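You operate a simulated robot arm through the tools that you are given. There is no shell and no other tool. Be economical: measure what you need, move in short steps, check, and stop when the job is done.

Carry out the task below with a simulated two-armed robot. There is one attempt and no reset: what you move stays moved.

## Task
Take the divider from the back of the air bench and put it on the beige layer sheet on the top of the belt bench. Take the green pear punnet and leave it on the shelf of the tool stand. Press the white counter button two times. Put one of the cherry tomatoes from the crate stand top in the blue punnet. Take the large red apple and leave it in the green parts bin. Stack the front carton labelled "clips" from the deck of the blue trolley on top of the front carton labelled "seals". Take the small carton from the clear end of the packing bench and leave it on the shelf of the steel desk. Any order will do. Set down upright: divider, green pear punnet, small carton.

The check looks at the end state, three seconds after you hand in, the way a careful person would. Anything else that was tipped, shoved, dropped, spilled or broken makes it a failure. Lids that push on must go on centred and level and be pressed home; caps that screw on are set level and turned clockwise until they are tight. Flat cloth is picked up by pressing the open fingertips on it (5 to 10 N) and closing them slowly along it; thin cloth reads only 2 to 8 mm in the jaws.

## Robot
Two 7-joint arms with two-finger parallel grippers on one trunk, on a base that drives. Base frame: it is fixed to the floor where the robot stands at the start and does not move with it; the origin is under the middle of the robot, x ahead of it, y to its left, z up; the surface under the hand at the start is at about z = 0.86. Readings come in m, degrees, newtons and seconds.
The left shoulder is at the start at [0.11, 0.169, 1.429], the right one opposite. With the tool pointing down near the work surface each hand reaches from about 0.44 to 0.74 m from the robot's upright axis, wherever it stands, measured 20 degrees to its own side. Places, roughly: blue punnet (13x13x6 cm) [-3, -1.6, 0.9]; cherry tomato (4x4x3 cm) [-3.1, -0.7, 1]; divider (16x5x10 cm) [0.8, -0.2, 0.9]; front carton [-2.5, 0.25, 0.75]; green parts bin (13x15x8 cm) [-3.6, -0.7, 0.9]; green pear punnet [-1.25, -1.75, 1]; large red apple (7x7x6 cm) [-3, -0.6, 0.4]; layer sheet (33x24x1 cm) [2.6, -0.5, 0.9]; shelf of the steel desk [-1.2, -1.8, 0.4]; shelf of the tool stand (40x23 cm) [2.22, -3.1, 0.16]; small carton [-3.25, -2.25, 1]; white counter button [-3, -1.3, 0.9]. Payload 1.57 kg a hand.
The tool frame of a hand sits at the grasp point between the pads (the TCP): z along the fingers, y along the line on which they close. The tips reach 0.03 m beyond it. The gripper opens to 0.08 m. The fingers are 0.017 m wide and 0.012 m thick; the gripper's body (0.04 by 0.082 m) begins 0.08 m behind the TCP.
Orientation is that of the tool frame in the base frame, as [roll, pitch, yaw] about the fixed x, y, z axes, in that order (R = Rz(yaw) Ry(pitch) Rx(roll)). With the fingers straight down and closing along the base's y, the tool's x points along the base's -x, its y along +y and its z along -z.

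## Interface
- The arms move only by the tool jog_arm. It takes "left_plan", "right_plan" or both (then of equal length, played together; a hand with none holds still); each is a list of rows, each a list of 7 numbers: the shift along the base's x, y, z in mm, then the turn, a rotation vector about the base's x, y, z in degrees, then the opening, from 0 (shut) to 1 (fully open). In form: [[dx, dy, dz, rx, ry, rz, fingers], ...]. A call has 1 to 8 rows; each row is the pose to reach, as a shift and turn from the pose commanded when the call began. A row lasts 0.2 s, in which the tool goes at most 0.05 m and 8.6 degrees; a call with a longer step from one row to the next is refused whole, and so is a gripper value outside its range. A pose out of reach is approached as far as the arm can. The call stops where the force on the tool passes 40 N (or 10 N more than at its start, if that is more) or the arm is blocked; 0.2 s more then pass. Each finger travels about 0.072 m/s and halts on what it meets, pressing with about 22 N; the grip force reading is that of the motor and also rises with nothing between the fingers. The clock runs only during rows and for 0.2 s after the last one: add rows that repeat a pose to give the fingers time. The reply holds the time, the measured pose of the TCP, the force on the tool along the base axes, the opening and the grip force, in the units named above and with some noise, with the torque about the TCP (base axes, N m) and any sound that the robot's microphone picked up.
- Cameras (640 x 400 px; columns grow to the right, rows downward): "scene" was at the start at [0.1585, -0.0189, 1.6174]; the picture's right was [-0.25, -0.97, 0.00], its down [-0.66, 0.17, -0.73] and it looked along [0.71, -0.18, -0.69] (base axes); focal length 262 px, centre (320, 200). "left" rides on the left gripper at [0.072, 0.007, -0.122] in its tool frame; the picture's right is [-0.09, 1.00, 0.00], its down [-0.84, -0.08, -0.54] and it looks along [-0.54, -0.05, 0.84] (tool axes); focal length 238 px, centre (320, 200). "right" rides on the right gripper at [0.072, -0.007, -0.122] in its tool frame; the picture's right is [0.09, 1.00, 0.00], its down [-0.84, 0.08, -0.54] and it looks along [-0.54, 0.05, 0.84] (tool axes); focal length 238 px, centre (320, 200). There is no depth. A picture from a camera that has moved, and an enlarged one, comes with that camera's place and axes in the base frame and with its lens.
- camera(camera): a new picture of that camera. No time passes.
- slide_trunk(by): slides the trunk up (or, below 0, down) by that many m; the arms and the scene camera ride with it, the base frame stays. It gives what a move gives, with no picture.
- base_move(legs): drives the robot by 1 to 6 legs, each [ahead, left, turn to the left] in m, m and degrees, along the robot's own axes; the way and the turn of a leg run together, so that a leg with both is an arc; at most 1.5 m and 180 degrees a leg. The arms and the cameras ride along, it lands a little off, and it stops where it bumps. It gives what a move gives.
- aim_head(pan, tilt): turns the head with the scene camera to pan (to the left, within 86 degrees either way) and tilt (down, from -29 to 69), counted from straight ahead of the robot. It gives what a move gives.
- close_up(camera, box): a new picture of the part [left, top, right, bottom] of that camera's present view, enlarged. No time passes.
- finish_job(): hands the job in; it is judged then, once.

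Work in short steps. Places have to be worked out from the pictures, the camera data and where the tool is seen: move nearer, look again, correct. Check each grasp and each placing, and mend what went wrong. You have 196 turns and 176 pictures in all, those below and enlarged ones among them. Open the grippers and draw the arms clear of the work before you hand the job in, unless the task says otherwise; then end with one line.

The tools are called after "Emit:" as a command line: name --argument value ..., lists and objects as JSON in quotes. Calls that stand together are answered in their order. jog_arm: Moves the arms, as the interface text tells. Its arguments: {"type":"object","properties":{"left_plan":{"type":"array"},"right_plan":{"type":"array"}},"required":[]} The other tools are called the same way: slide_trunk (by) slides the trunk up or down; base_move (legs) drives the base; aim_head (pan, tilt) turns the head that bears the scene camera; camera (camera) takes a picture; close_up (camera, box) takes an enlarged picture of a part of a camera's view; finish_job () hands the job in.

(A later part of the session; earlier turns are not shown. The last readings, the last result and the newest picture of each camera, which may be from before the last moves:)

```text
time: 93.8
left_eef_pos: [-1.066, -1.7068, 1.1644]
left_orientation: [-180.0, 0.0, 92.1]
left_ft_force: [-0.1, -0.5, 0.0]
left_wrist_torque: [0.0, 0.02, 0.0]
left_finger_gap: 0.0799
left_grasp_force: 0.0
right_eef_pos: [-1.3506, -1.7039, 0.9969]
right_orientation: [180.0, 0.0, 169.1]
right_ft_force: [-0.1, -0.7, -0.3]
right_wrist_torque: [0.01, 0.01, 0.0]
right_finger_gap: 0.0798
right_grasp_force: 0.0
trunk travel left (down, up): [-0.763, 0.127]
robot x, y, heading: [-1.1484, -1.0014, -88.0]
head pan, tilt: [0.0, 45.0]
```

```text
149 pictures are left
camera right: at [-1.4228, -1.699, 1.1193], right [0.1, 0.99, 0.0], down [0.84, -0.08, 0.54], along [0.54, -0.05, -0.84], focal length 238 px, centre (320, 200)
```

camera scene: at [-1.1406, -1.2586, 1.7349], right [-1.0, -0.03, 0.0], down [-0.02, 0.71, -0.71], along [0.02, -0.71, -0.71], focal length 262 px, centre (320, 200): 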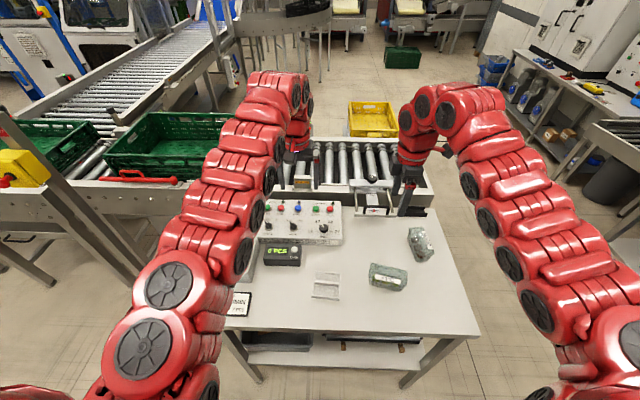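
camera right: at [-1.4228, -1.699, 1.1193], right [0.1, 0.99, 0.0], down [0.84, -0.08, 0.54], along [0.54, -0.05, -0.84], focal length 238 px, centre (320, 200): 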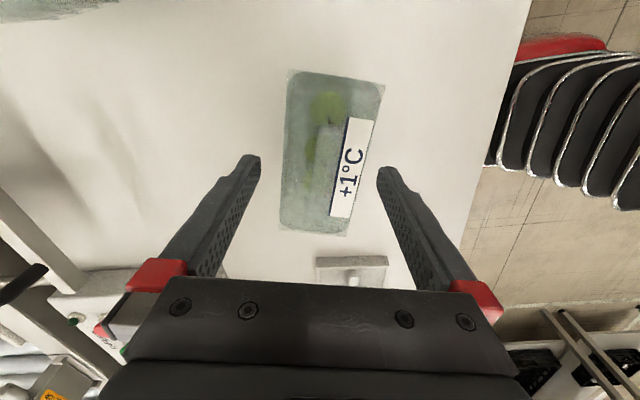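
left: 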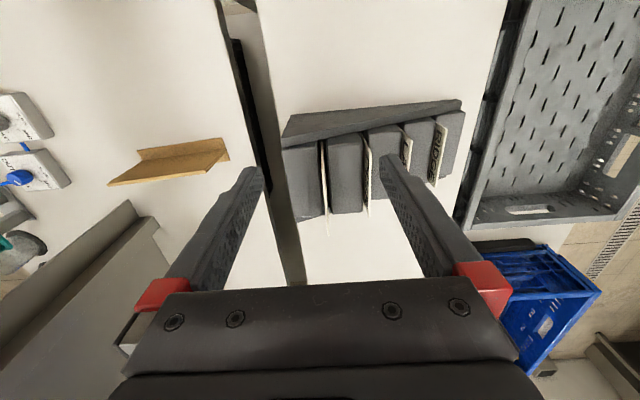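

Lid is at z≈0.95, 61 mm wide and centred between the fingers. I descend around it and close gently.

Emit:
jog_arm --right_plan '[[0, 0, -20, 0, 0, 0, 1], [0, 0, -40, 0, 0, 0, 1], [0, 0, -55, 0, 0, 0, 1], [0, 0, -60, 0, 0, 0, 1], [0, 0, -60, 0, 0, 0, 1]]'

Emit:
camera --camera "right"

```text
time: 95.0
left_eef_pos: [-1.066, -1.707, 1.1659]
left_orientation: [-180.0, -0.1, 92.0]
left_ft_force: [-0.7, 0.0, 0.7]
left_wrist_torque: [-0.04, 0.0, -0.01]
left_finger_gap: 0.08
left_grasp_force: 0.1
right_eef_pos: [-1.3516, -1.7034, 0.9385]
right_orientation: [-180.0, 0.0, 169.0]
right_ft_force: [-0.7, -0.5, -0.1]
right_wrist_torque: [-0.02, -0.04, -0.03]
right_finger_gap: 0.08
right_grasp_force: 0.0
trunk travel left (down, up): [-0.763, 0.127]
robot x, y, heading: [-1.1484, -1.0006, -88.0]
head pan, tilt: [0.0, 45.0]
```

```text
148 pictures are left
camera right: at [-1.4231, -1.6986, 1.0604], right [0.1, 0.99, 0.0], down [0.84, -0.08, 0.54], along [0.54, -0.05, -0.84], focal length 238 px, centre (320, 200)
```

right: 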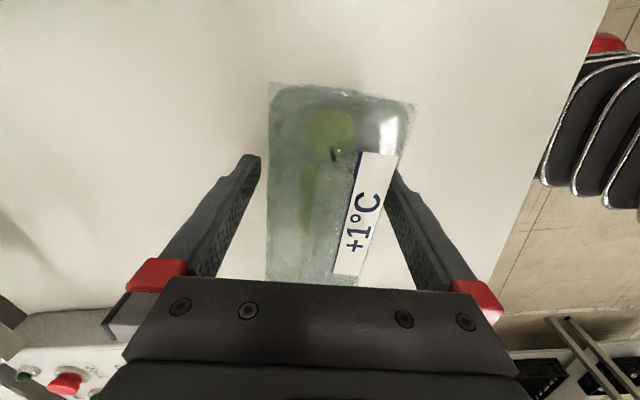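

Fingers straddle the punnet. I close.

Emit:
jog_arm --right_plan '[[0, 0, 0, 0, 0, 0, 0.7], [0, 0, 0, 0, 0, 0, 0.5], [0, 0, 0, 0, 0, 0, 0.4], [0, 0, 0, 0, 0, 0, 0.4]]'

```text
time: 96.0
left_eef_pos: [-1.0658, -1.7068, 1.1649]
left_orientation: [180.0, 0.0, 91.8]
left_ft_force: [-0.7, -0.1, 0.5]
left_wrist_torque: [0.02, -0.03, -0.05]
left_finger_gap: 0.0801
left_grasp_force: 0.0
right_eef_pos: [-1.3516, -1.7051, 0.9383]
right_orientation: [180.0, 0.0, 169.0]
right_ft_force: [-0.2, -0.3, -0.1]
right_wrist_torque: [0.02, 0.02, -0.01]
right_finger_gap: 0.0596
right_grasp_force: 22.2
trunk travel left (down, up): [-0.763, 0.127]
robot x, y, heading: [-1.1466, -0.9993, -87.9]
head pan, tilt: [0.0, 45.0]
```

Gripped at 60 mm. I lift and check.

Emit:
jog_arm --right_plan '[[0, 0, 20, 0, 0, 0, 0.4], [0, 0, 60, 0, 0, 0, 0.4], [0, 0, 100, 0, 0, 0, 0.4], [0, 0, 140, 0, 0, 0, 0.4], [0, 0, 180, 0, 0, 0, 0.4]]'

Emit:
camera --camera "right"

Emit:
camera --camera "scene"

```text
time: 97.2
left_eef_pos: [-1.0652, -1.7064, 1.1649]
left_orientation: [-180.0, 0.1, 92.0]
left_ft_force: [-0.1, 0.3, -0.4]
left_wrist_torque: [-0.02, 0.03, -0.01]
left_finger_gap: 0.0799
left_grasp_force: 0.0
right_eef_pos: [-1.351, -1.7028, 1.1188]
right_orientation: [179.9, 0.1, 168.9]
right_ft_force: [-0.1, 0.2, -0.6]
right_wrist_torque: [-0.04, 0.05, -0.03]
right_finger_gap: 0.0592
right_grasp_force: 21.9
trunk travel left (down, up): [-0.763, 0.127]
robot x, y, heading: [-1.149, -0.9999, -88.0]
head pan, tilt: [0.0, 45.0]
```

```text
147 pictures are left
camera right: at [-1.4228, -1.6981, 1.2409], right [0.1, 0.99, 0.0], down [0.84, -0.09, 0.54], along [0.54, -0.05, -0.84], focal length 238 px, centre (320, 200)
```

right: 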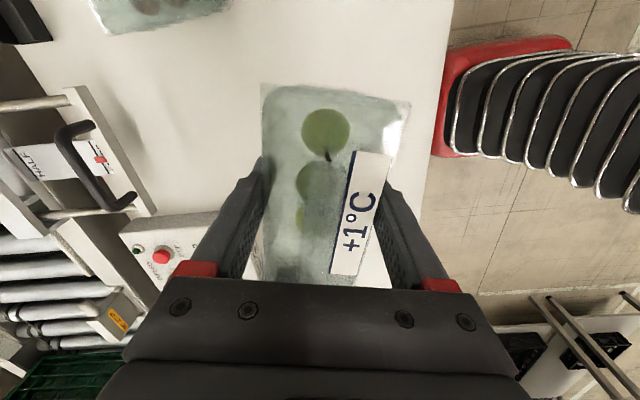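

```text
146 pictures are left
camera scene: at [-1.1434, -1.1594, 1.6349], right [-1.0, -0.03, 0.0], down [-0.02, 0.71, -0.71], along [0.02, -0.71, -0.71], focal length 262 px, centre (320, 200)
```

scene: 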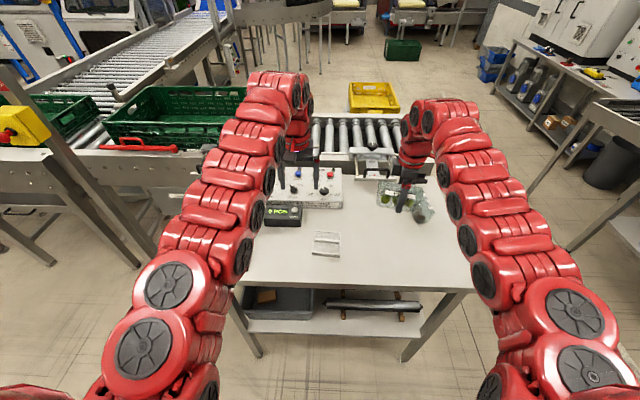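

The punnet is held level. I turn to face +x and drive round the east end of the belt line.

Emit:
base_move --legs '[[0, 0, 88], [1.4, -0.3, 0], [1.5, 0, 0], [1.5, 0, 0], [0.1, 0, -80]]'

Emit:
aim_head --pan -30 --tilt 30

Emit:
camera --camera "scene"

```text
time: 125.8
left_eef_pos: [3.5378, -2.1018, 1.1646]
left_orientation: [-179.9, 0.0, 98.6]
left_ft_force: [1.0, -0.8, 0.3]
left_wrist_torque: [0.0, -0.04, 0.01]
left_finger_gap: 0.0799
left_grasp_force: 0.0
right_eef_pos: [3.2552, -2.1304, 1.1178]
right_orientation: [-180.0, 0.0, 175.6]
right_ft_force: [0.0, 0.4, 0.2]
right_wrist_torque: [-0.01, 0.02, 0.01]
right_finger_gap: 0.0593
right_grasp_force: 21.8
trunk travel left (down, up): [-0.763, 0.127]
robot x, y, heading: [3.3744, -1.4099, -81.5]
head pan, tilt: [0.0, 45.0]
```

```text
time: 126.8
left_eef_pos: [3.5397, -2.1008, 1.1645]
left_orientation: [-179.9, -0.1, 98.8]
left_ft_force: [-0.8, 0.6, 0.0]
left_wrist_torque: [0.01, -0.02, -0.01]
left_finger_gap: 0.0799
left_grasp_force: 0.1
right_eef_pos: [3.255, -2.1325, 1.118]
right_orientation: [-180.0, 0.0, 175.7]
right_ft_force: [-0.1, -0.1, -1.2]
right_wrist_torque: [0.0, 0.02, -0.01]
right_finger_gap: 0.0589
right_grasp_force: 22.1
trunk travel left (down, up): [-0.763, 0.127]
robot x, y, heading: [3.3765, -1.4109, -81.5]
head pan, tilt: [-30.0, 30.0]
```

```text
145 pictures are left
camera scene: at [3.3524, -1.571, 1.6574], right [-0.93, 0.36, 0.0], down [0.18, 0.47, -0.87], along [-0.31, -0.81, -0.5], focal length 262 px, centre (320, 200)
```

scene: 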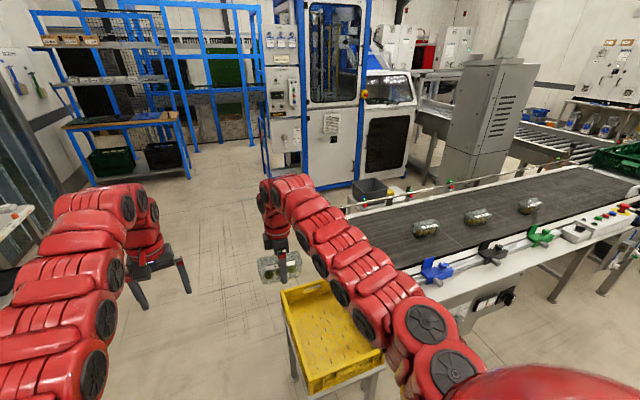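

I sidestep east to clear the yellow crate, drive south to y≈-3.1, and turn to face west toward the tool stand.

Emit:
base_move --legs '[[0, 0.48, -8.5], [1.5, 0, 0], [0.2, 0, 0], [0, 0, -90]]'

Emit:
aim_head --pan 0 --tilt 30

Emit:
camera --camera "scene"

```text
time: 141.8
left_eef_pos: [3.1489, -3.1535, 1.1643]
left_orientation: [179.9, 0.0, 0.5]
left_ft_force: [0.1, -0.4, -0.1]
left_wrist_torque: [0.0, 0.04, -0.02]
left_finger_gap: 0.0801
left_grasp_force: 0.0
right_eef_pos: [3.1604, -2.8672, 1.1172]
right_orientation: [-180.0, -0.1, 77.4]
right_ft_force: [0.1, -0.3, -0.2]
right_wrist_torque: [-0.02, 0.01, -0.01]
right_finger_gap: 0.0593
right_grasp_force: 22.1
trunk travel left (down, up): [-0.763, 0.127]
robot x, y, heading: [3.8603, -3.0901, -179.5]
head pan, tilt: [-30.0, 30.0]
```

```text
time: 142.7
left_eef_pos: [3.1491, -3.1532, 1.1653]
left_orientation: [-179.9, 0.1, 0.5]
left_ft_force: [-0.7, 0.0, 0.3]
left_wrist_torque: [-0.04, 0.02, -0.03]
left_finger_gap: 0.0799
left_grasp_force: 0.1
right_eef_pos: [3.1602, -2.8672, 1.1191]
right_orientation: [-180.0, 0.0, 77.4]
right_ft_force: [0.0, 0.1, -0.6]
right_wrist_torque: [-0.01, 0.01, 0.02]
right_finger_gap: 0.0592
right_grasp_force: 22.0
trunk travel left (down, up): [-0.763, 0.127]
robot x, y, heading: [3.8614, -3.0915, -179.5]
head pan, tilt: [0.0, 30.0]
```

```text
144 pictures are left
camera scene: at [3.6855, -3.0897, 1.6575], right [-0.01, 1.0, 0.0], down [0.5, 0.0, -0.87], along [-0.87, -0.01, -0.5], focal length 262 px, centre (320, 200)
```

scene: 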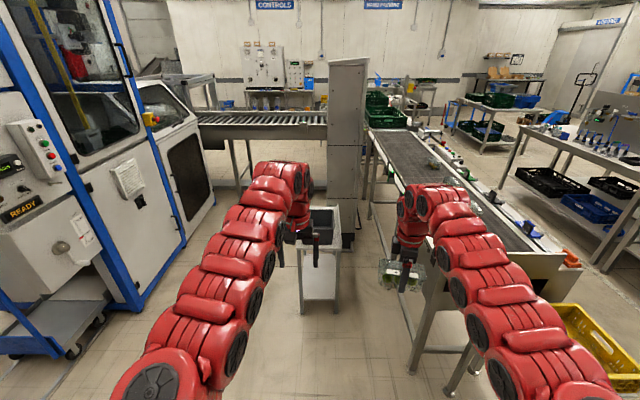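

The tool stand is the small stand ahead centre. I enlarge it.

Emit:
close_up --camera "scene" --box '[270, 190, 390, 330]'

```text
2.86 times, centred on (330, 260) of scene
camera zoom: at [3.6855, -3.0897, 1.6575], right [-0.01, 1.0, 0.0], down [0.5, 0.0, -0.87], along [-0.87, -0.01, -0.5], focal length 750 px, centre (291, 29)
```

zoom: 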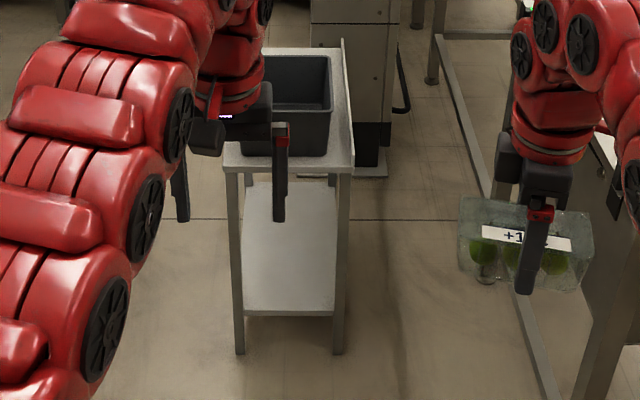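

Shelf front edge x≈2.46, y −3.22…−3.0, top at ~0.62, so the hand cannot go in pointing straight down. I'll set the punnet on the floor here, regrasp it with a forward-tilted hand, and then slide it in. First I rotate the right hand so the punnet's long axis points ahead, and tuck the left arm aside.

Emit:
jog_arm --right_plan '[[0, 0, 0, 0, 0, -8.5, 0.4], [0, 0, 0, 0, 0, -17, 0.4], [0, 0, 0, 0, 0, -25.5, 0.4], [0, 0, 0, 0, 0, -34, 0.4], [0, 0, 0, 0, 0, -42.5, 0.4], [0, 0, 0, 0, 0, -51, 0.4], [0, 0, 0, 0, 0, -59.5, 0.4], [0, 0, 0, 0, 0, -68, 0.4]]' --left_plan '[[22, -35, 22, 0, 0, 0, 0.5], [45, -70, 45, 0, 0, 0, 0.5], [67, -105, 67, 0, 0, 0, 0.5], [90, -140, 90, 0, 0, 0, 0.5], [112, -175, 112, 0, 0, 0, 0.5], [135, -210, 135, 0, 0, 0, 0.5], [157, -245, 157, 0, 0, 0, 0.5], [180, -280, 180, 0, 0, 0, 0.5]]'

Emit:
slide_trunk --by -0.6

```text
time: 144.5
left_eef_pos: [3.2602, -3.4892, 1.196]
left_orientation: [179.7, 0.7, 0.5]
left_ft_force: [0.1, -0.8, 0.4]
left_wrist_torque: [0.08, 0.06, -0.01]
left_finger_gap: 0.0398
left_grasp_force: 0.2
left hand out of reach, approached as far as the arm can: row 2, 3, 4, 5, 6, 7, 8
right_eef_pos: [3.1622, -2.8714, 1.1202]
right_orientation: [-179.8, 0.1, 9.3]
right_ft_force: [0.0, -0.4, -1.0]
right_wrist_torque: [0.02, 0.03, 0.01]
right_finger_gap: 0.0594
right_grasp_force: 21.7
trunk travel left (down, up): [-0.763, 0.127]
robot x, y, heading: [3.8608, -3.0889, -179.6]
head pan, tilt: [0.0, 30.0]
```

```text
refused: -0.6 is not a number from -0.4 to 0.4
```

Trunk steps are limited to 0.4 m. I finish squaring and lower in two steps.

Emit:
jog_arm --right_plan '[[0, 0, 0, 0, 0, -8, 0.4], [0, 0, 0, 0, 0, -9, 0.4], [0, 0, 0, 0, 0, -9, 0.4]]'

Emit:
slide_trunk --by -0.4

Emit:
slide_trunk --by -0.3

Emit:
aim_head --pan -10 --tilt 30

Emit:
camera --camera "scene"

Emit:
camera --camera "right"

```text
time: 145.3
left_eef_pos: [3.2586, -3.4864, 1.1967]
left_orientation: [179.5, 0.6, 0.7]
left_ft_force: [0.2, 0.4, -0.5]
left_wrist_torque: [-0.01, 0.02, -0.02]
left_finger_gap: 0.04
left_grasp_force: 0.0
right_eef_pos: [3.16, -2.8689, 1.1184]
right_orientation: [-180.0, 0.0, 0.3]
right_ft_force: [-0.1, -0.7, -1.3]
right_wrist_torque: [-0.04, -0.01, -0.02]
right_finger_gap: 0.0592
right_grasp_force: 21.9
trunk travel left (down, up): [-0.763, 0.127]
robot x, y, heading: [3.8544, -3.0902, -179.4]
head pan, tilt: [0.0, 30.0]
```

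```text
time: 149.1
left_eef_pos: [3.2592, -3.4868, 0.797]
left_orientation: [179.4, 0.6, 0.5]
left_ft_force: [0.2, 0.0, -0.1]
left_wrist_torque: [-0.02, -0.01, -0.04]
left_finger_gap: 0.0401
left_grasp_force: 0.0
right_eef_pos: [3.1598, -2.867, 0.7178]
right_orientation: [180.0, 0.0, 0.4]
right_ft_force: [0.1, 0.7, -0.9]
right_wrist_torque: [-0.03, 0.02, -0.02]
right_finger_gap: 0.0593
right_grasp_force: 22.3
trunk travel left (down, up): [-0.363, 0.527]
robot x, y, heading: [3.8597, -3.0939, -179.7]
head pan, tilt: [0.0, 30.0]
```

```text
time: 152.1
left_eef_pos: [3.2589, -3.487, 0.4978]
left_orientation: [179.4, 0.7, 0.6]
left_ft_force: [0.6, 0.8, 0.4]
left_wrist_torque: [-0.01, 0.0, 0.03]
left_finger_gap: 0.0402
left_grasp_force: 0.1
right_eef_pos: [3.1603, -2.8665, 0.4181]
right_orientation: [-179.9, 0.1, 0.4]
right_ft_force: [-0.7, -0.2, -0.5]
right_wrist_torque: [0.0, 0.04, -0.02]
right_finger_gap: 0.0593
right_grasp_force: 22.0
trunk travel left (down, up): [-0.063, 0.827]
robot x, y, heading: [3.8612, -3.0923, -179.7]
head pan, tilt: [0.0, 30.0]
```

```text
time: 152.8
left_eef_pos: [3.2592, -3.4869, 0.497]
left_orientation: [179.5, 0.6, 0.5]
left_ft_force: [-0.6, -0.3, -1.1]
left_wrist_torque: [-0.03, -0.01, 0.0]
left_finger_gap: 0.04
left_grasp_force: 0.1
right_eef_pos: [3.1604, -2.8661, 0.4179]
right_orientation: [180.0, 0.0, 0.4]
right_ft_force: [-0.2, 0.1, -0.3]
right_wrist_torque: [0.01, 0.02, -0.02]
right_finger_gap: 0.059
right_grasp_force: 22.1
trunk travel left (down, up): [-0.063, 0.827]
robot x, y, heading: [3.8604, -3.0919, -179.7]
head pan, tilt: [-10.0, 30.0]
```

```text
142 pictures are left
camera scene: at [3.687, -3.0742, 0.9575], right [0.17, 0.99, 0.0], down [0.49, -0.08, -0.87], along [-0.85, 0.14, -0.5], focal length 262 px, centre (320, 200)
```

scene: 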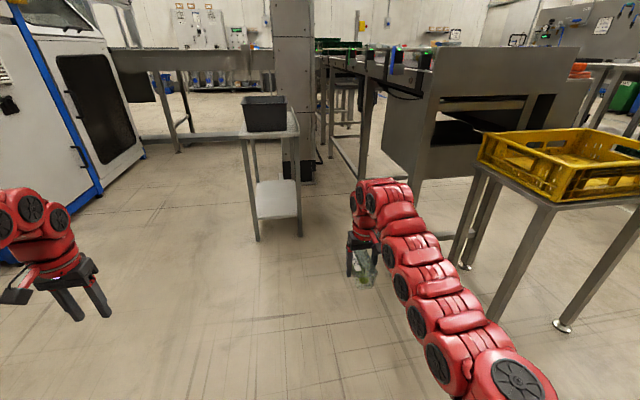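

```text
141 pictures are left
camera right: at [3.2323, -2.8619, 0.54], right [0.1, -0.99, 0.0], down [-0.84, -0.08, 0.54], along [-0.54, -0.05, -0.84], focal length 238 px, centre (320, 200)
```

right: 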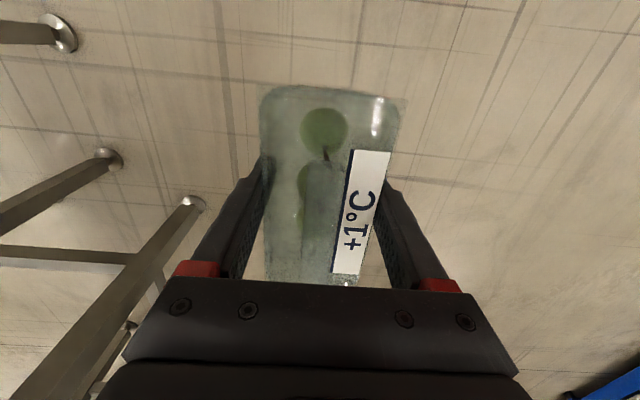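

Clear floor below. I lower toward it, pulling in slightly for reach.

Emit:
jog_arm --right_plan '[[12, 0, -45, 0, 0, 0, 0.4], [25, 0, -90, 0, 0, 0, 0.4], [40, 0, -135, 0, 0, 0, 0.4], [50, 0, -180, 0, 0, 0, 0.4], [60, 0, -225, 0, 0, 0, 0.4], [70, 0, -270, 0, 0, 0, 0.4], [80, 0, -315, 0, 0, 0, 0.4]]'

Emit:
jog_arm --right_plan '[[0, 0, -10, 0, 0, 0, 0.4], [0, 0, -20, 0, 0, 0, 0.4], [0, 0, -28, 0, 0, 0, 0.4], [0, 0, -34, 0, 0, 0, 0.4], [0, 0, -40, 0, 0, 0, 0.4], [0, 0, -44, 0, 0, 0, 0.4]]'

```text
time: 154.4
left_eef_pos: [3.2592, -3.4866, 0.4982]
left_orientation: [179.6, 0.5, 0.5]
left_ft_force: [-1.3, 0.6, 0.0]
left_wrist_torque: [0.0, -0.02, -0.02]
left_finger_gap: 0.0403
left_grasp_force: 0.0
right_eef_pos: [3.2439, -2.8697, 0.1043]
right_orientation: [180.0, 0.0, 0.7]
right_ft_force: [-0.6, -0.3, -1.1]
right_wrist_torque: [0.01, -0.03, 0.0]
right_finger_gap: 0.0594
right_grasp_force: 21.9
trunk travel left (down, up): [-0.063, 0.827]
robot x, y, heading: [3.8586, -3.0893, -179.6]
head pan, tilt: [-10.0, 30.0]
```

```text
time: 155.8
left_eef_pos: [3.2587, -3.4863, 0.4965]
left_orientation: [179.5, 0.6, 0.4]
left_ft_force: [0.7, 0.8, -0.5]
left_wrist_torque: [-0.01, -0.04, 0.0]
left_finger_gap: 0.0401
left_grasp_force: 0.0
right_eef_pos: [3.2412, -2.8691, 0.06]
right_orientation: [180.0, 0.0, 0.4]
right_ft_force: [-0.4, -0.4, -0.7]
right_wrist_torque: [0.0, -0.01, 0.0]
right_finger_gap: 0.0591
right_grasp_force: 21.9
trunk travel left (down, up): [-0.063, 0.827]
robot x, y, heading: [3.857, -3.0899, -179.6]
head pan, tilt: [-10.0, 30.0]
```

Emit:
jog_arm --right_plan '[[0, 0, -4, 0, 0, 0, 0.4], [0, 0, -8, 0, 0, 0, 0.4], [0, 0, -12, 0, 0, 0, 0.4], [0, 0, -16, 0, 0, 0, 0.4], [0, 0, -20, 0, 0, 0, 0.4], [0, 0, -23, 0, 0, 0, 0.4], [0, 0, -26, 0, 0, 0, 0.4]]'

Emit:
camera --camera "right"

```text
time: 157.4
left_eef_pos: [3.2587, -3.4871, 0.4975]
left_orientation: [179.5, 0.7, 0.6]
left_ft_force: [-0.4, 0.1, 0.5]
left_wrist_torque: [-0.05, -0.01, -0.01]
left_finger_gap: 0.0399
left_grasp_force: 0.0
right_eef_pos: [3.2387, -2.868, 0.035]
right_orientation: [-179.9, 0.2, 0.4]
right_ft_force: [0.4, -1.2, 14.9]
right_wrist_torque: [0.0, 0.0, 0.02]
right_finger_gap: 0.0596
right_grasp_force: 22.0
trunk travel left (down, up): [-0.063, 0.827]
robot x, y, heading: [3.8548, -3.0879, -179.6]
head pan, tilt: [-10.0, 30.0]
```

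```text
140 pictures are left
camera right: at [3.3113, -2.8619, 0.1563], right [0.1, -0.99, 0.0], down [-0.83, -0.08, 0.55], along [-0.54, -0.05, -0.84], focal length 238 px, centre (320, 200)
```

right: 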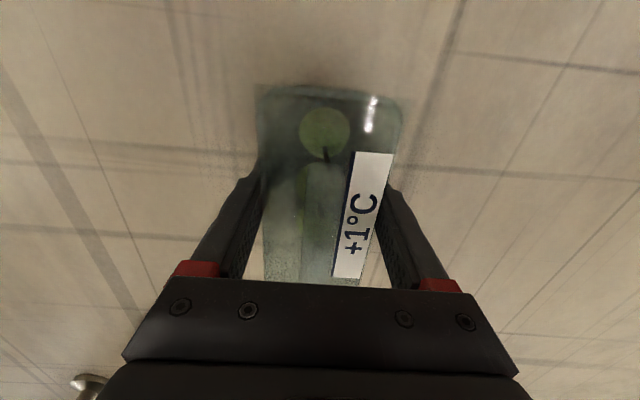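

Floor contact at TCP z=0.035 (so the bottom is 35 mm below TCP). I release, rise, and back the base 0.15 m to get room for a tilted hand.

Emit:
jog_arm --right_plan '[[0, 0, 1, 0, 0, 0, 0.6], [0, 0, 2, 0, 0, 0, 0.9], [0, 0, 2, 0, 0, 0, 1], [0, 0, 10, 0, 0, 0, 1], [0, 0, 50, 0, 0, 0, 1], [0, 0, 95, 0, 0, 0, 1], [0, 0, 140, 0, 0, 0, 1]]'

Emit:
base_move --legs '[[-0.15, 0, 0]]'

Emit:
jog_arm --right_plan '[[0, 0, 10, 0, 8.5, 0, 1], [0, 0, 10, 0, 17, 0, 1], [0, 0, 10, 0, 25.5, 0, 1], [0, 0, 10, 0, 34, 0, 1], [0, 0, 10, 0, 42.5, 0, 1], [0, 0, 10, 0, 51, 0, 1], [0, 0, 10, 0, 55, 0, 1], [0, 0, 10, 0, 55, 0, 1]]'

Emit:
camera --camera "right"

Emit:
camera --camera "scene"

```text
time: 159.1
left_eef_pos: [3.2581, -3.4874, 0.4973]
left_orientation: [179.5, 0.6, 0.5]
left_ft_force: [-0.2, -0.2, -0.1]
left_wrist_torque: [-0.01, -0.03, -0.01]
left_finger_gap: 0.0401
left_grasp_force: 0.0
right_eef_pos: [3.2406, -2.8685, 0.1736]
right_orientation: [180.0, 0.1, 0.5]
right_ft_force: [0.1, -0.3, 0.0]
right_wrist_torque: [0.02, 0.0, 0.01]
right_finger_gap: 0.0801
right_grasp_force: 0.0
trunk travel left (down, up): [-0.063, 0.827]
robot x, y, heading: [3.8578, -3.0916, -179.7]
head pan, tilt: [-10.0, 30.0]
```

```text
time: 160.4
left_eef_pos: [3.4086, -3.4859, 0.4967]
left_orientation: [179.5, 0.6, 0.6]
left_ft_force: [-0.1, 0.9, 0.1]
left_wrist_torque: [-0.01, -0.02, 0.01]
left_finger_gap: 0.04
left_grasp_force: 0.1
right_eef_pos: [3.3885, -2.8679, 0.1736]
right_orientation: [180.0, 0.0, 0.5]
right_ft_force: [-0.4, 0.4, -0.3]
right_wrist_torque: [0.0, -0.02, 0.01]
right_finger_gap: 0.08
right_grasp_force: 0.0
trunk travel left (down, up): [-0.063, 0.827]
robot x, y, heading: [4.0105, -3.09, -179.6]
head pan, tilt: [-10.0, 30.0]
```

```text
time: 162.4
left_eef_pos: [3.4076, -3.4757, 0.5069]
left_orientation: [178.0, 0.4, 0.5]
left_ft_force: [-0.2, 0.8, 0.2]
left_wrist_torque: [-0.08, -0.05, -0.03]
left_finger_gap: 0.0402
left_grasp_force: 0.0
right_eef_pos: [3.3708, -2.8085, 0.2096]
right_orientation: [-159.4, 54.7, 17.6]
right_ft_force: [-0.9, 0.2, -1.1]
right_wrist_torque: [0.04, 0.09, -0.02]
right_finger_gap: 0.0799
right_grasp_force: 0.1
trunk travel left (down, up): [-0.063, 0.827]
robot x, y, heading: [4.0052, -3.0879, -179.7]
head pan, tilt: [-10.0, 30.0]
stopped in row 8 (right hand): the arm was blocked; the commanded pose is now the measured one
```

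```text
139 pictures are left
camera right: at [3.5123, -2.8036, 0.2191], right [0.06, -0.96, -0.28], down [-0.01, -0.28, 0.96], along [-1.0, -0.06, -0.02], focal length 238 px, centre (320, 200)
```

right: 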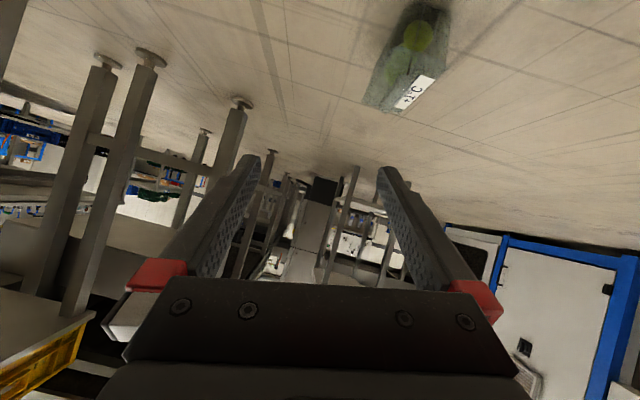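

```text
138 pictures are left
camera scene: at [3.833, -3.0517, 0.9591], right [0.16, 0.99, -0.02], down [0.5, -0.1, -0.86], along [-0.85, 0.13, -0.51], focal length 262 px, centre (320, 200)
```

scene: 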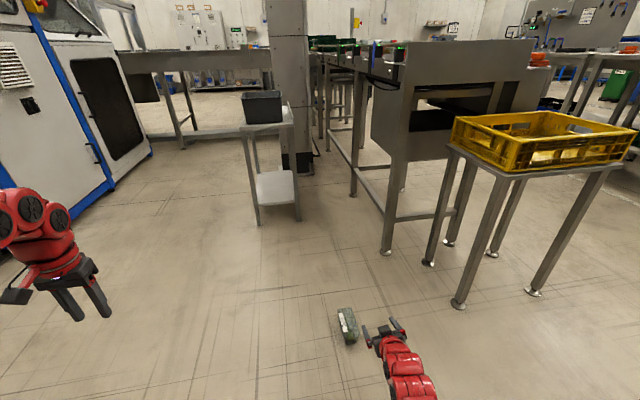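

The elbow likely met the floor. I raise the trunk 0.2 m to free it and read the pose.

Emit:
slide_trunk --by 0.2

Emit:
jog_arm --right_plan '[[-5, -10, 0, -6, 0, -4, 1], [-10, -20, 0, -6, 0, -4, 1], [-10, -20, 0, -6, 0, -4, 1]]'

Emit:
camera --camera "scene"

```text
time: 164.6
left_eef_pos: [3.4081, -3.4854, 0.698]
left_orientation: [179.5, 0.6, 0.7]
left_ft_force: [0.3, -0.2, -0.1]
left_wrist_torque: [0.02, -0.02, -0.02]
left_finger_gap: 0.0401
left_grasp_force: 0.0
right_eef_pos: [3.3758, -2.8132, 0.4098]
right_orientation: [-159.1, 54.2, 17.7]
right_ft_force: [0.4, 0.0, -0.3]
right_wrist_torque: [-0.03, 0.02, 0.03]
right_finger_gap: 0.08
right_grasp_force: 0.0
trunk travel left (down, up): [-0.263, 0.627]
robot x, y, heading: [4.0085, -3.089, -179.4]
head pan, tilt: [-10.0, 30.0]
```

```text
time: 165.4
left_eef_pos: [3.4074, -3.4863, 0.6954]
left_orientation: [179.5, 0.7, 0.6]
left_ft_force: [0.3, 0.2, 0.2]
left_wrist_torque: [0.0, 0.04, 0.01]
left_finger_gap: 0.04
left_grasp_force: 0.0
right_eef_pos: [3.3665, -2.8338, 0.4095]
right_orientation: [-169.4, 55.3, 5.4]
right_ft_force: [0.0, -0.5, 0.1]
right_wrist_torque: [0.01, -0.01, 0.03]
right_finger_gap: 0.08
right_grasp_force: 0.0
trunk travel left (down, up): [-0.263, 0.627]
robot x, y, heading: [4.0084, -3.0901, -179.6]
head pan, tilt: [-10.0, 30.0]
```

```text
137 pictures are left
camera scene: at [3.8362, -3.0731, 1.1575], right [0.17, 0.99, 0.0], down [0.49, -0.08, -0.87], along [-0.85, 0.14, -0.5], focal length 262 px, centre (320, 200)
```

scene: 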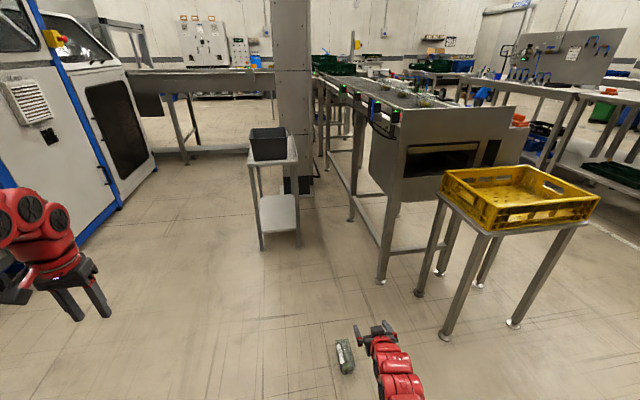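

Arm is free now. I square the tilted hand (pitch 55°) and go down behind the punnet.

Emit:
jog_arm --right_plan '[[-10, -17, -40, -3, 0, 1.5, 1], [-20, -34, -80, -6, -0.5, 3.3, 1], [-29, -34, -125, -6, -0.5, 3.3, 1], [-29, -34, -170, -6, -0.5, 3.3, 1], [-29, -34, -215, -6, -0.5, 3.3, 1], [-29, -34, -250, -6, -0.5, 3.3, 1], [-29, -34, -280, -6, -0.5, 3.3, 1], [-29, -34, -280, -6, -0.5, 3.3, 1]]'

Emit:
camera --camera "right"

Emit:
camera --camera "scene"

```text
time: 167.2
left_eef_pos: [3.4089, -3.486, 0.6978]
left_orientation: [179.6, 0.6, 0.5]
left_ft_force: [0.5, 0.0, 0.4]
left_wrist_torque: [0.0, 0.01, 0.04]
left_finger_gap: 0.0404
left_grasp_force: 0.0
right_eef_pos: [3.3709, -2.8664, 0.1942]
right_orientation: [179.5, 54.7, -0.7]
right_ft_force: [0.8, -0.9, -0.3]
right_wrist_torque: [-0.03, 0.04, -0.02]
right_finger_gap: 0.08
right_grasp_force: 0.0
right hand out of reach, approached as far as the arm can: row 5, 6, 7, 8
trunk travel left (down, up): [-0.263, 0.627]
robot x, y, heading: [4.008, -3.0898, -179.3]
head pan, tilt: [-10.0, 30.0]
```

```text
136 pictures are left
camera right: at [3.5126, -2.8619, 0.2055], right [0.05, -1.0, -0.07], down [-0.04, -0.07, 1.0], along [-1.0, -0.05, -0.04], focal length 238 px, centre (320, 200)
```

right: 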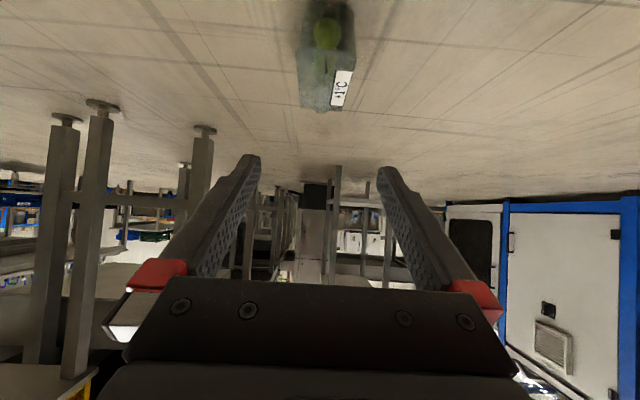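

```text
135 pictures are left
camera scene: at [3.8363, -3.0731, 1.1575], right [0.17, 0.99, 0.0], down [0.49, -0.08, -0.87], along [-0.85, 0.14, -0.5], focal length 262 px, centre (320, 200)
```

scene: 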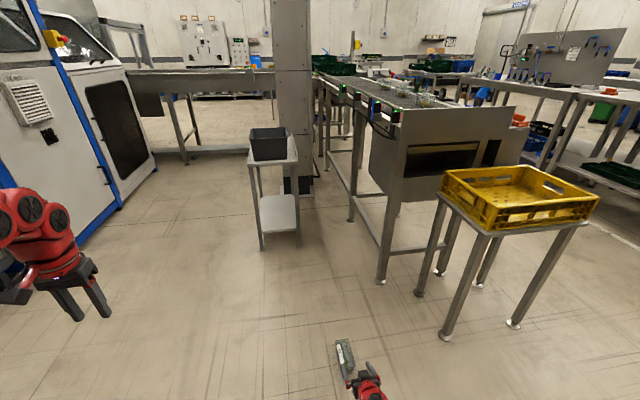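

The arm is too folded. I back off another 0.15 m, lower the trunk slightly, and reach out further.

Emit:
base_move --legs '[[-0.15, 0, 0]]'

Emit:
jog_arm --right_plan '[[-40, 0, 0, 0, 0, 0.7, 1], [-85, 0, 0, 0, 0, 0.7, 1], [-130, 0, 0, 0, 0, 0.7, 1], [-150, 0, 0, 0, 0, 0.7, 1], [-150, 0, 0, 0, 0, 0.7, 1]]'

Emit:
slide_trunk --by -0.09

Emit:
camera --camera "right"

```text
time: 168.6
left_eef_pos: [3.557, -3.4843, 0.6972]
left_orientation: [179.3, 0.7, 0.6]
left_ft_force: [0.3, -0.9, -0.1]
left_wrist_torque: [0.0, 0.04, -0.01]
left_finger_gap: 0.04
left_grasp_force: 0.1
right_eef_pos: [3.5203, -2.8648, 0.1945]
right_orientation: [179.7, 54.7, -0.6]
right_ft_force: [-0.3, -0.5, -0.2]
right_wrist_torque: [-0.03, -0.04, -0.02]
right_finger_gap: 0.08
right_grasp_force: 0.0
trunk travel left (down, up): [-0.263, 0.627]
robot x, y, heading: [4.1579, -3.0911, -179.5]
head pan, tilt: [-10.0, 30.0]
```

```text
time: 169.8
left_eef_pos: [3.5565, -3.4848, 0.696]
left_orientation: [179.4, 0.7, 0.5]
left_ft_force: [0.6, 0.1, -0.2]
left_wrist_torque: [-0.01, -0.01, -0.01]
left_finger_gap: 0.0398
left_grasp_force: 0.0
right_eef_pos: [3.4371, -2.8722, 0.2212]
right_orientation: [179.6, 54.7, 0.0]
right_ft_force: [-0.3, -0.4, -0.8]
right_wrist_torque: [0.01, -0.02, 0.03]
right_finger_gap: 0.08
right_grasp_force: 0.0
right hand out of reach, approached as far as the arm can: row 2, 3, 4, 5
trunk travel left (down, up): [-0.263, 0.627]
robot x, y, heading: [4.1545, -3.0876, -179.5]
head pan, tilt: [-10.0, 30.0]
```

```text
time: 171.0
left_eef_pos: [3.5566, -3.4839, 0.6069]
left_orientation: [179.3, 0.6, 0.5]
left_ft_force: [-1.7, -1.0, 0.3]
left_wrist_torque: [0.02, -0.01, 0.02]
left_finger_gap: 0.04
left_grasp_force: 0.2
right_eef_pos: [3.4388, -2.873, 0.1324]
right_orientation: [179.7, 54.8, 0.1]
right_ft_force: [0.4, 0.1, 0.3]
right_wrist_torque: [0.0, -0.02, -0.03]
right_finger_gap: 0.0799
right_grasp_force: 0.1
trunk travel left (down, up): [-0.173, 0.717]
robot x, y, heading: [4.1582, -3.088, -179.6]
head pan, tilt: [-10.0, 30.0]
```

```text
134 pictures are left
camera right: at [3.5792, -2.8661, 0.1435], right [0.06, -1.0, -0.07], down [-0.04, -0.07, 1.0], along [-1.0, -0.06, -0.04], focal length 238 px, centre (320, 200)
```

right: 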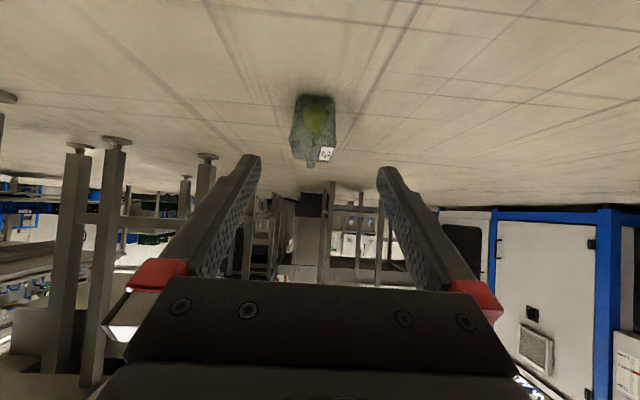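

It was stretch, not folding. With the trunk lower now, I drive ahead 0.1 m and approach the punnet.

Emit:
base_move --legs '[[0.1, 0, 0]]'

Emit:
jog_arm --right_plan '[[0, 4, -20, 0, 0, 0, 1], [-10, 4, -40, 0, 0, 0, 1], [-15, 4, -55, 0, 0, 0, 1], [-15, 4, -55, 0, 0, 0, 1]]'

Emit:
camera --camera "right"

```text
time: 172.2
left_eef_pos: [3.4556, -3.4843, 0.6069]
left_orientation: [179.5, 0.5, 0.5]
left_ft_force: [0.0, 0.2, -0.4]
left_wrist_torque: [0.0, 0.03, 0.03]
left_finger_gap: 0.0401
left_grasp_force: 0.1
right_eef_pos: [3.3381, -2.8718, 0.1308]
right_orientation: [179.7, 54.7, 0.0]
right_ft_force: [-0.2, 0.4, -0.4]
right_wrist_torque: [-0.02, 0.01, -0.03]
right_finger_gap: 0.0798
right_grasp_force: 0.0
trunk travel left (down, up): [-0.173, 0.717]
robot x, y, heading: [4.0522, -3.087, -179.6]
head pan, tilt: [-10.0, 30.0]
```

```text
time: 173.2
left_eef_pos: [3.4556, -3.4832, 0.6073]
left_orientation: [179.5, 0.5, 0.4]
left_ft_force: [1.1, 0.4, -0.8]
left_wrist_torque: [0.03, -0.01, 0.01]
left_finger_gap: 0.0402
left_grasp_force: 0.2
right_eef_pos: [3.3453, -2.864, 0.1219]
right_orientation: [179.7, 54.7, 0.1]
right_ft_force: [0.1, 0.9, -0.7]
right_wrist_torque: [0.03, -0.01, 0.03]
right_finger_gap: 0.0799
right_grasp_force: 0.0
right hand out of reach, approached as far as the arm can: row 1, 2, 3, 4
trunk travel left (down, up): [-0.173, 0.717]
robot x, y, heading: [4.0614, -3.0878, -179.5]
head pan, tilt: [-10.0, 30.0]
```

```text
133 pictures are left
camera right: at [3.4861, -2.8577, 0.1335], right [0.06, -1.0, -0.07], down [-0.04, -0.07, 1.0], along [-1.0, -0.06, -0.05], focal length 238 px, centre (320, 200)
```

right: 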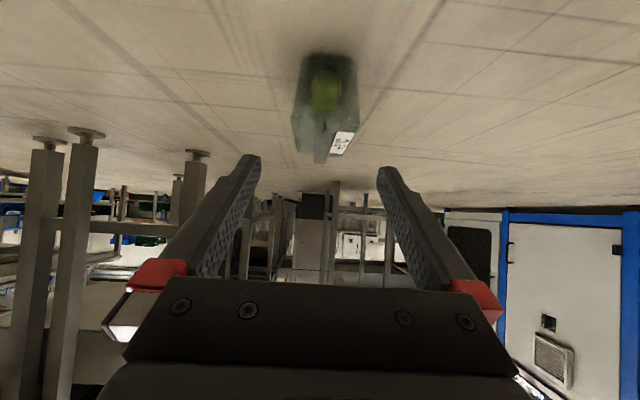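

Lateral alignment is good. I use the trunk to lower the hand to grasp height, then check before driving in.

Emit:
slide_trunk --by -0.085

Emit:
camera --camera "right"

```text
time: 174.4
left_eef_pos: [3.4567, -3.4834, 0.5213]
left_orientation: [179.3, 0.6, 0.4]
left_ft_force: [-0.1, -0.3, 0.2]
left_wrist_torque: [0.0, -0.03, -0.02]
left_finger_gap: 0.04
left_grasp_force: 0.2
right_eef_pos: [3.3451, -2.863, 0.0371]
right_orientation: [179.8, 54.7, 0.1]
right_ft_force: [-0.4, 0.9, -0.3]
right_wrist_torque: [0.0, -0.01, 0.02]
right_finger_gap: 0.0796
right_grasp_force: 0.1
trunk travel left (down, up): [-0.088, 0.802]
robot x, y, heading: [4.06, -3.0885, -179.9]
head pan, tilt: [-10.0, 30.0]
```

```text
132 pictures are left
camera right: at [3.4859, -2.8574, 0.0487], right [0.06, -1.0, -0.07], down [-0.04, -0.07, 1.0], along [-1.0, -0.06, -0.04], focal length 238 px, centre (320, 200)
```

right: 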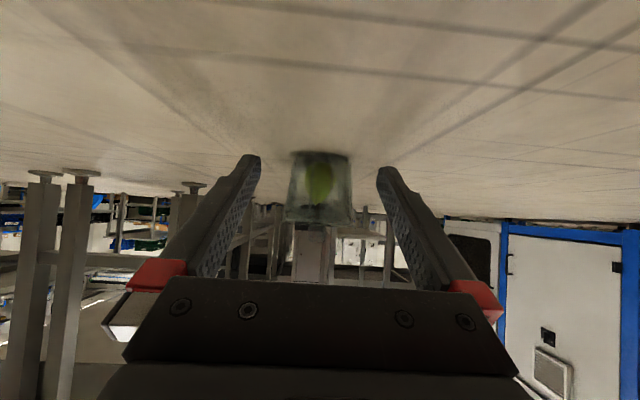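

Centred. I drive ahead 0.1 m so the fingers slide along the punnet's sides, then check.

Emit:
base_move --legs '[[0.1, 0, 0]]'

Emit:
camera --camera "right"

```text
time: 175.5
left_eef_pos: [3.3555, -3.4852, 0.5205]
left_orientation: [179.6, 0.6, 0.4]
left_ft_force: [1.2, 0.3, -0.1]
left_wrist_torque: [0.04, -0.01, 0.02]
left_finger_gap: 0.0399
left_grasp_force: 0.2
right_eef_pos: [3.244, -2.8635, 0.0379]
right_orientation: [179.6, 54.7, 0.1]
right_ft_force: [-0.6, -0.3, 0.7]
right_wrist_torque: [0.03, 0.03, 0.01]
right_finger_gap: 0.08
right_grasp_force: 0.0
trunk travel left (down, up): [-0.088, 0.802]
robot x, y, heading: [3.9581, -3.0909, -179.6]
head pan, tilt: [-10.0, 30.0]
```

```text
131 pictures are left
camera right: at [3.3854, -2.8576, 0.0485], right [0.06, -1.0, -0.07], down [-0.04, -0.07, 1.0], along [-1.0, -0.06, -0.05], focal length 238 px, centre (320, 200)
```

right: 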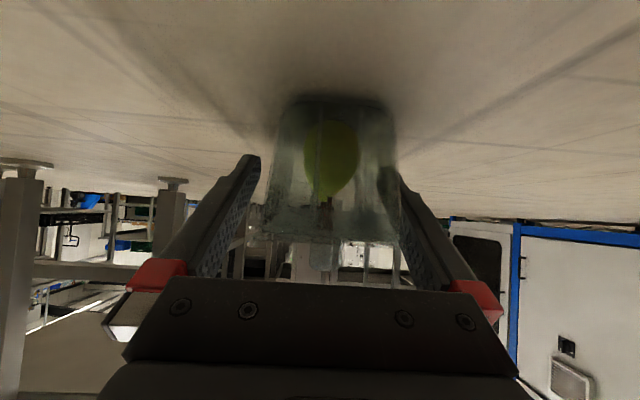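

Good. I close on it and lift by trunk.

Emit:
jog_arm --right_plan '[[0, 0, 0, 0, 0, 0, 0.7], [0, 0, 0, 0, 0, 0, 0.5], [0, 0, 0, 0, 0, 0, 0.4], [0, 0, 0, 0, 0, 0, 0.4]]'

Emit:
slide_trunk --by 0.22

Emit:
camera --camera "scene"

Emit:
camera --camera "right"

```text
time: 176.5
left_eef_pos: [3.3539, -3.4839, 0.522]
left_orientation: [179.6, 0.6, 0.4]
left_ft_force: [0.0, 0.0, 0.1]
left_wrist_torque: [-0.01, 0.0, 0.0]
left_finger_gap: 0.0399
left_grasp_force: 0.0
right_eef_pos: [3.2446, -2.863, 0.0365]
right_orientation: [179.6, 54.7, 0.1]
right_ft_force: [-0.6, 0.0, -0.2]
right_wrist_torque: [0.0, 0.02, 0.03]
right_finger_gap: 0.0593
right_grasp_force: 22.1
trunk travel left (down, up): [-0.088, 0.802]
robot x, y, heading: [3.9579, -3.0906, -179.8]
head pan, tilt: [-10.0, 30.0]
```

```text
time: 178.8
left_eef_pos: [3.3539, -3.483, 0.7425]
left_orientation: [179.5, 0.6, 0.4]
left_ft_force: [-0.4, 0.9, -0.4]
left_wrist_torque: [0.0, 0.0, 0.02]
left_finger_gap: 0.0399
left_grasp_force: 0.1
right_eef_pos: [3.244, -2.8633, 0.2555]
right_orientation: [179.7, 54.7, 0.1]
right_ft_force: [-0.2, 0.5, 0.1]
right_wrist_torque: [0.03, 0.0, 0.03]
right_finger_gap: 0.0592
right_grasp_force: 22.0
trunk travel left (down, up): [-0.308, 0.582]
robot x, y, heading: [3.9566, -3.0871, -179.8]
head pan, tilt: [-10.0, 30.0]
```

```text
130 pictures are left
camera scene: at [3.784, -3.0726, 1.2024], right [0.17, 0.99, 0.0], down [0.49, -0.08, -0.87], along [-0.85, 0.15, -0.5], focal length 262 px, centre (320, 200)
```

scene: 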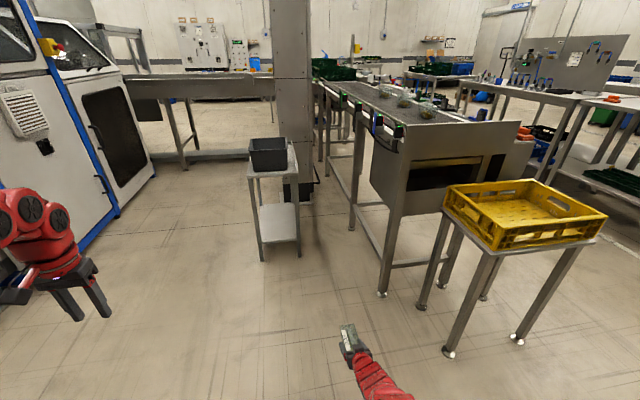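

```text
129 pictures are left
camera right: at [3.3854, -2.8576, 0.2683], right [0.06, -1.0, -0.07], down [-0.04, -0.07, 1.0], along [-1.0, -0.06, -0.05], focal length 238 px, centre (320, 200)
```

right: 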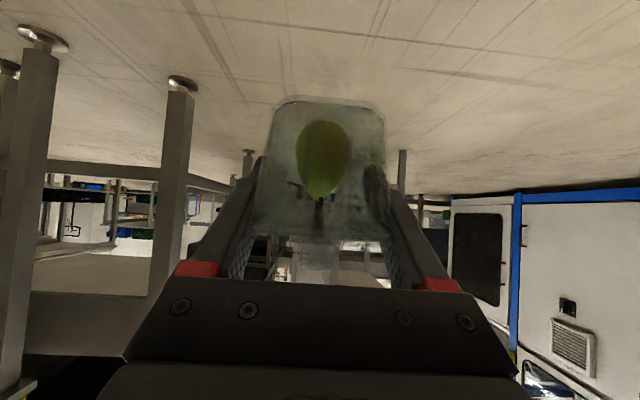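

Held level. I strafe to line up with the stand's shelf (y≈-3.11), drive nearer, and look.

Emit:
base_move --legs '[[0.35, 0.25, 0]]'

Emit:
aim_head --pan 0 --tilt 35

Emit:
camera --camera "scene"

Emit:
close_up --camera "scene" --box '[280, 180, 440, 280]'

```text
time: 181.5
left_eef_pos: [3.0048, -3.7305, 0.7418]
left_orientation: [179.6, 0.6, 0.1]
left_ft_force: [-0.6, -0.5, 0.8]
left_wrist_torque: [0.03, -0.01, -0.02]
left_finger_gap: 0.04
left_grasp_force: 0.1
right_eef_pos: [2.8987, -3.1096, 0.2574]
right_orientation: [179.6, 54.7, -0.2]
right_ft_force: [0.3, 0.1, -0.2]
right_wrist_torque: [0.02, 0.03, 0.0]
right_finger_gap: 0.0596
right_grasp_force: 22.1
trunk travel left (down, up): [-0.308, 0.582]
robot x, y, heading: [3.6105, -3.3385, -179.6]
head pan, tilt: [-10.0, 30.0]
```

```text
time: 182.2
left_eef_pos: [3.0049, -3.7307, 0.7425]
left_orientation: [179.5, 0.5, 0.1]
left_ft_force: [-1.1, -0.4, -0.6]
left_wrist_torque: [0.01, -0.01, 0.02]
left_finger_gap: 0.0401
left_grasp_force: 0.1
right_eef_pos: [2.8977, -3.1091, 0.2569]
right_orientation: [179.8, 54.8, -0.2]
right_ft_force: [0.0, 0.7, -0.7]
right_wrist_torque: [0.0, -0.02, 0.01]
right_finger_gap: 0.0595
right_grasp_force: 21.5
trunk travel left (down, up): [-0.308, 0.582]
robot x, y, heading: [3.6108, -3.3378, -180.1]
head pan, tilt: [0.0, 35.0]
```

```text
128 pictures are left
camera scene: at [3.4374, -3.3367, 1.1947], right [0.0, 1.0, 0.0], down [0.57, 0.0, -0.82], along [-0.82, 0.0, -0.57], focal length 262 px, centre (320, 200)
```

scene: 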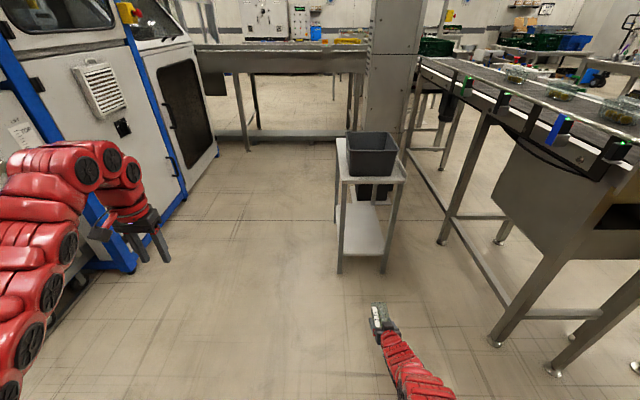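

```text
4.00 times, centred on (360, 230) of scene
camera zoom: at [3.4374, -3.3367, 1.1947], right [0.0, 1.0, 0.0], down [0.57, 0.0, -0.82], along [-0.82, 0.0, -0.57], focal length 1050 px, centre (160, 80)
```

zoom: 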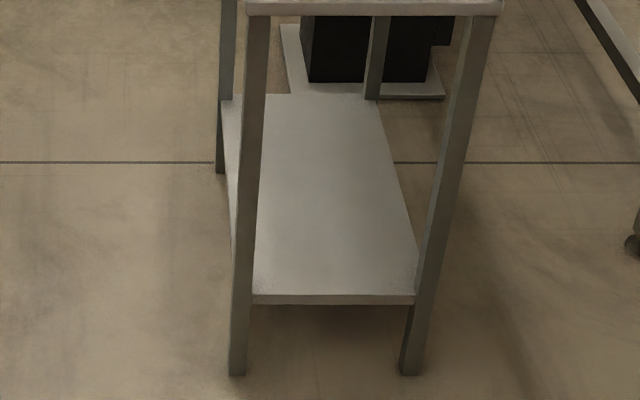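

Shelf surface z≈0.157, between legs y −3.21…−2.995, front x≈2.45; the underside of the top is ≈0.59. The hand at y≈−3.109 is well aligned. I drive in 0.3 m, check, then the rest.

Emit:
base_move --legs '[[0.32, 0, 0]]'

Emit:
camera --camera "right"

Emit:
camera --camera "scene"

```text
time: 184.3
left_eef_pos: [2.6873, -3.7287, 0.7412]
left_orientation: [179.5, 0.7, -0.1]
left_ft_force: [-0.1, -0.8, -0.4]
left_wrist_torque: [0.01, -0.01, -0.03]
left_finger_gap: 0.04
left_grasp_force: 0.1
right_eef_pos: [2.5804, -3.109, 0.256]
right_orientation: [179.7, 54.6, -0.4]
right_ft_force: [0.3, 0.4, -1.4]
right_wrist_torque: [0.03, 0.0, -0.02]
right_finger_gap: 0.0596
right_grasp_force: 22.2
trunk travel left (down, up): [-0.308, 0.582]
robot x, y, heading: [3.293, -3.3342, 180.0]
head pan, tilt: [0.0, 35.0]
```

```text
126 pictures are left
camera right: at [2.7218, -3.1029, 0.2681], right [0.05, -1.0, -0.07], down [-0.04, -0.07, 1.0], along [-1.0, -0.05, -0.05], focal length 238 px, centre (320, 200)
```

right: 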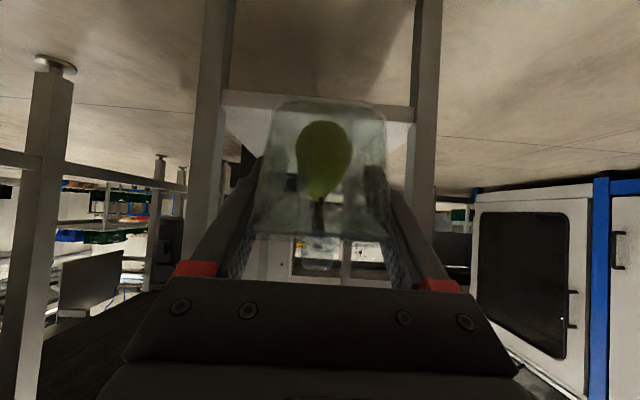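

```text
125 pictures are left
camera scene: at [3.1196, -3.3363, 1.1946], right [0.0, 1.0, 0.0], down [0.57, 0.0, -0.82], along [-0.82, 0.0, -0.57], focal length 262 px, centre (320, 200)
```

scene: 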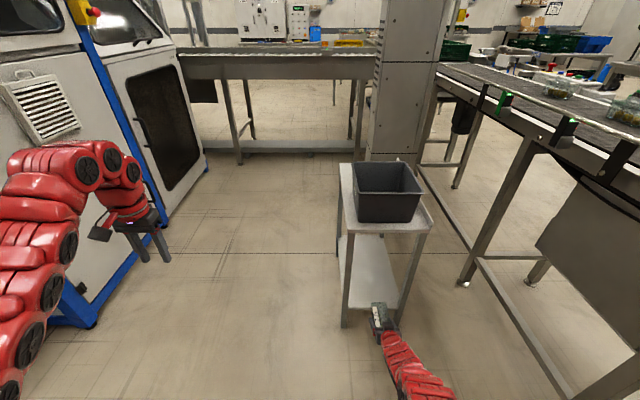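

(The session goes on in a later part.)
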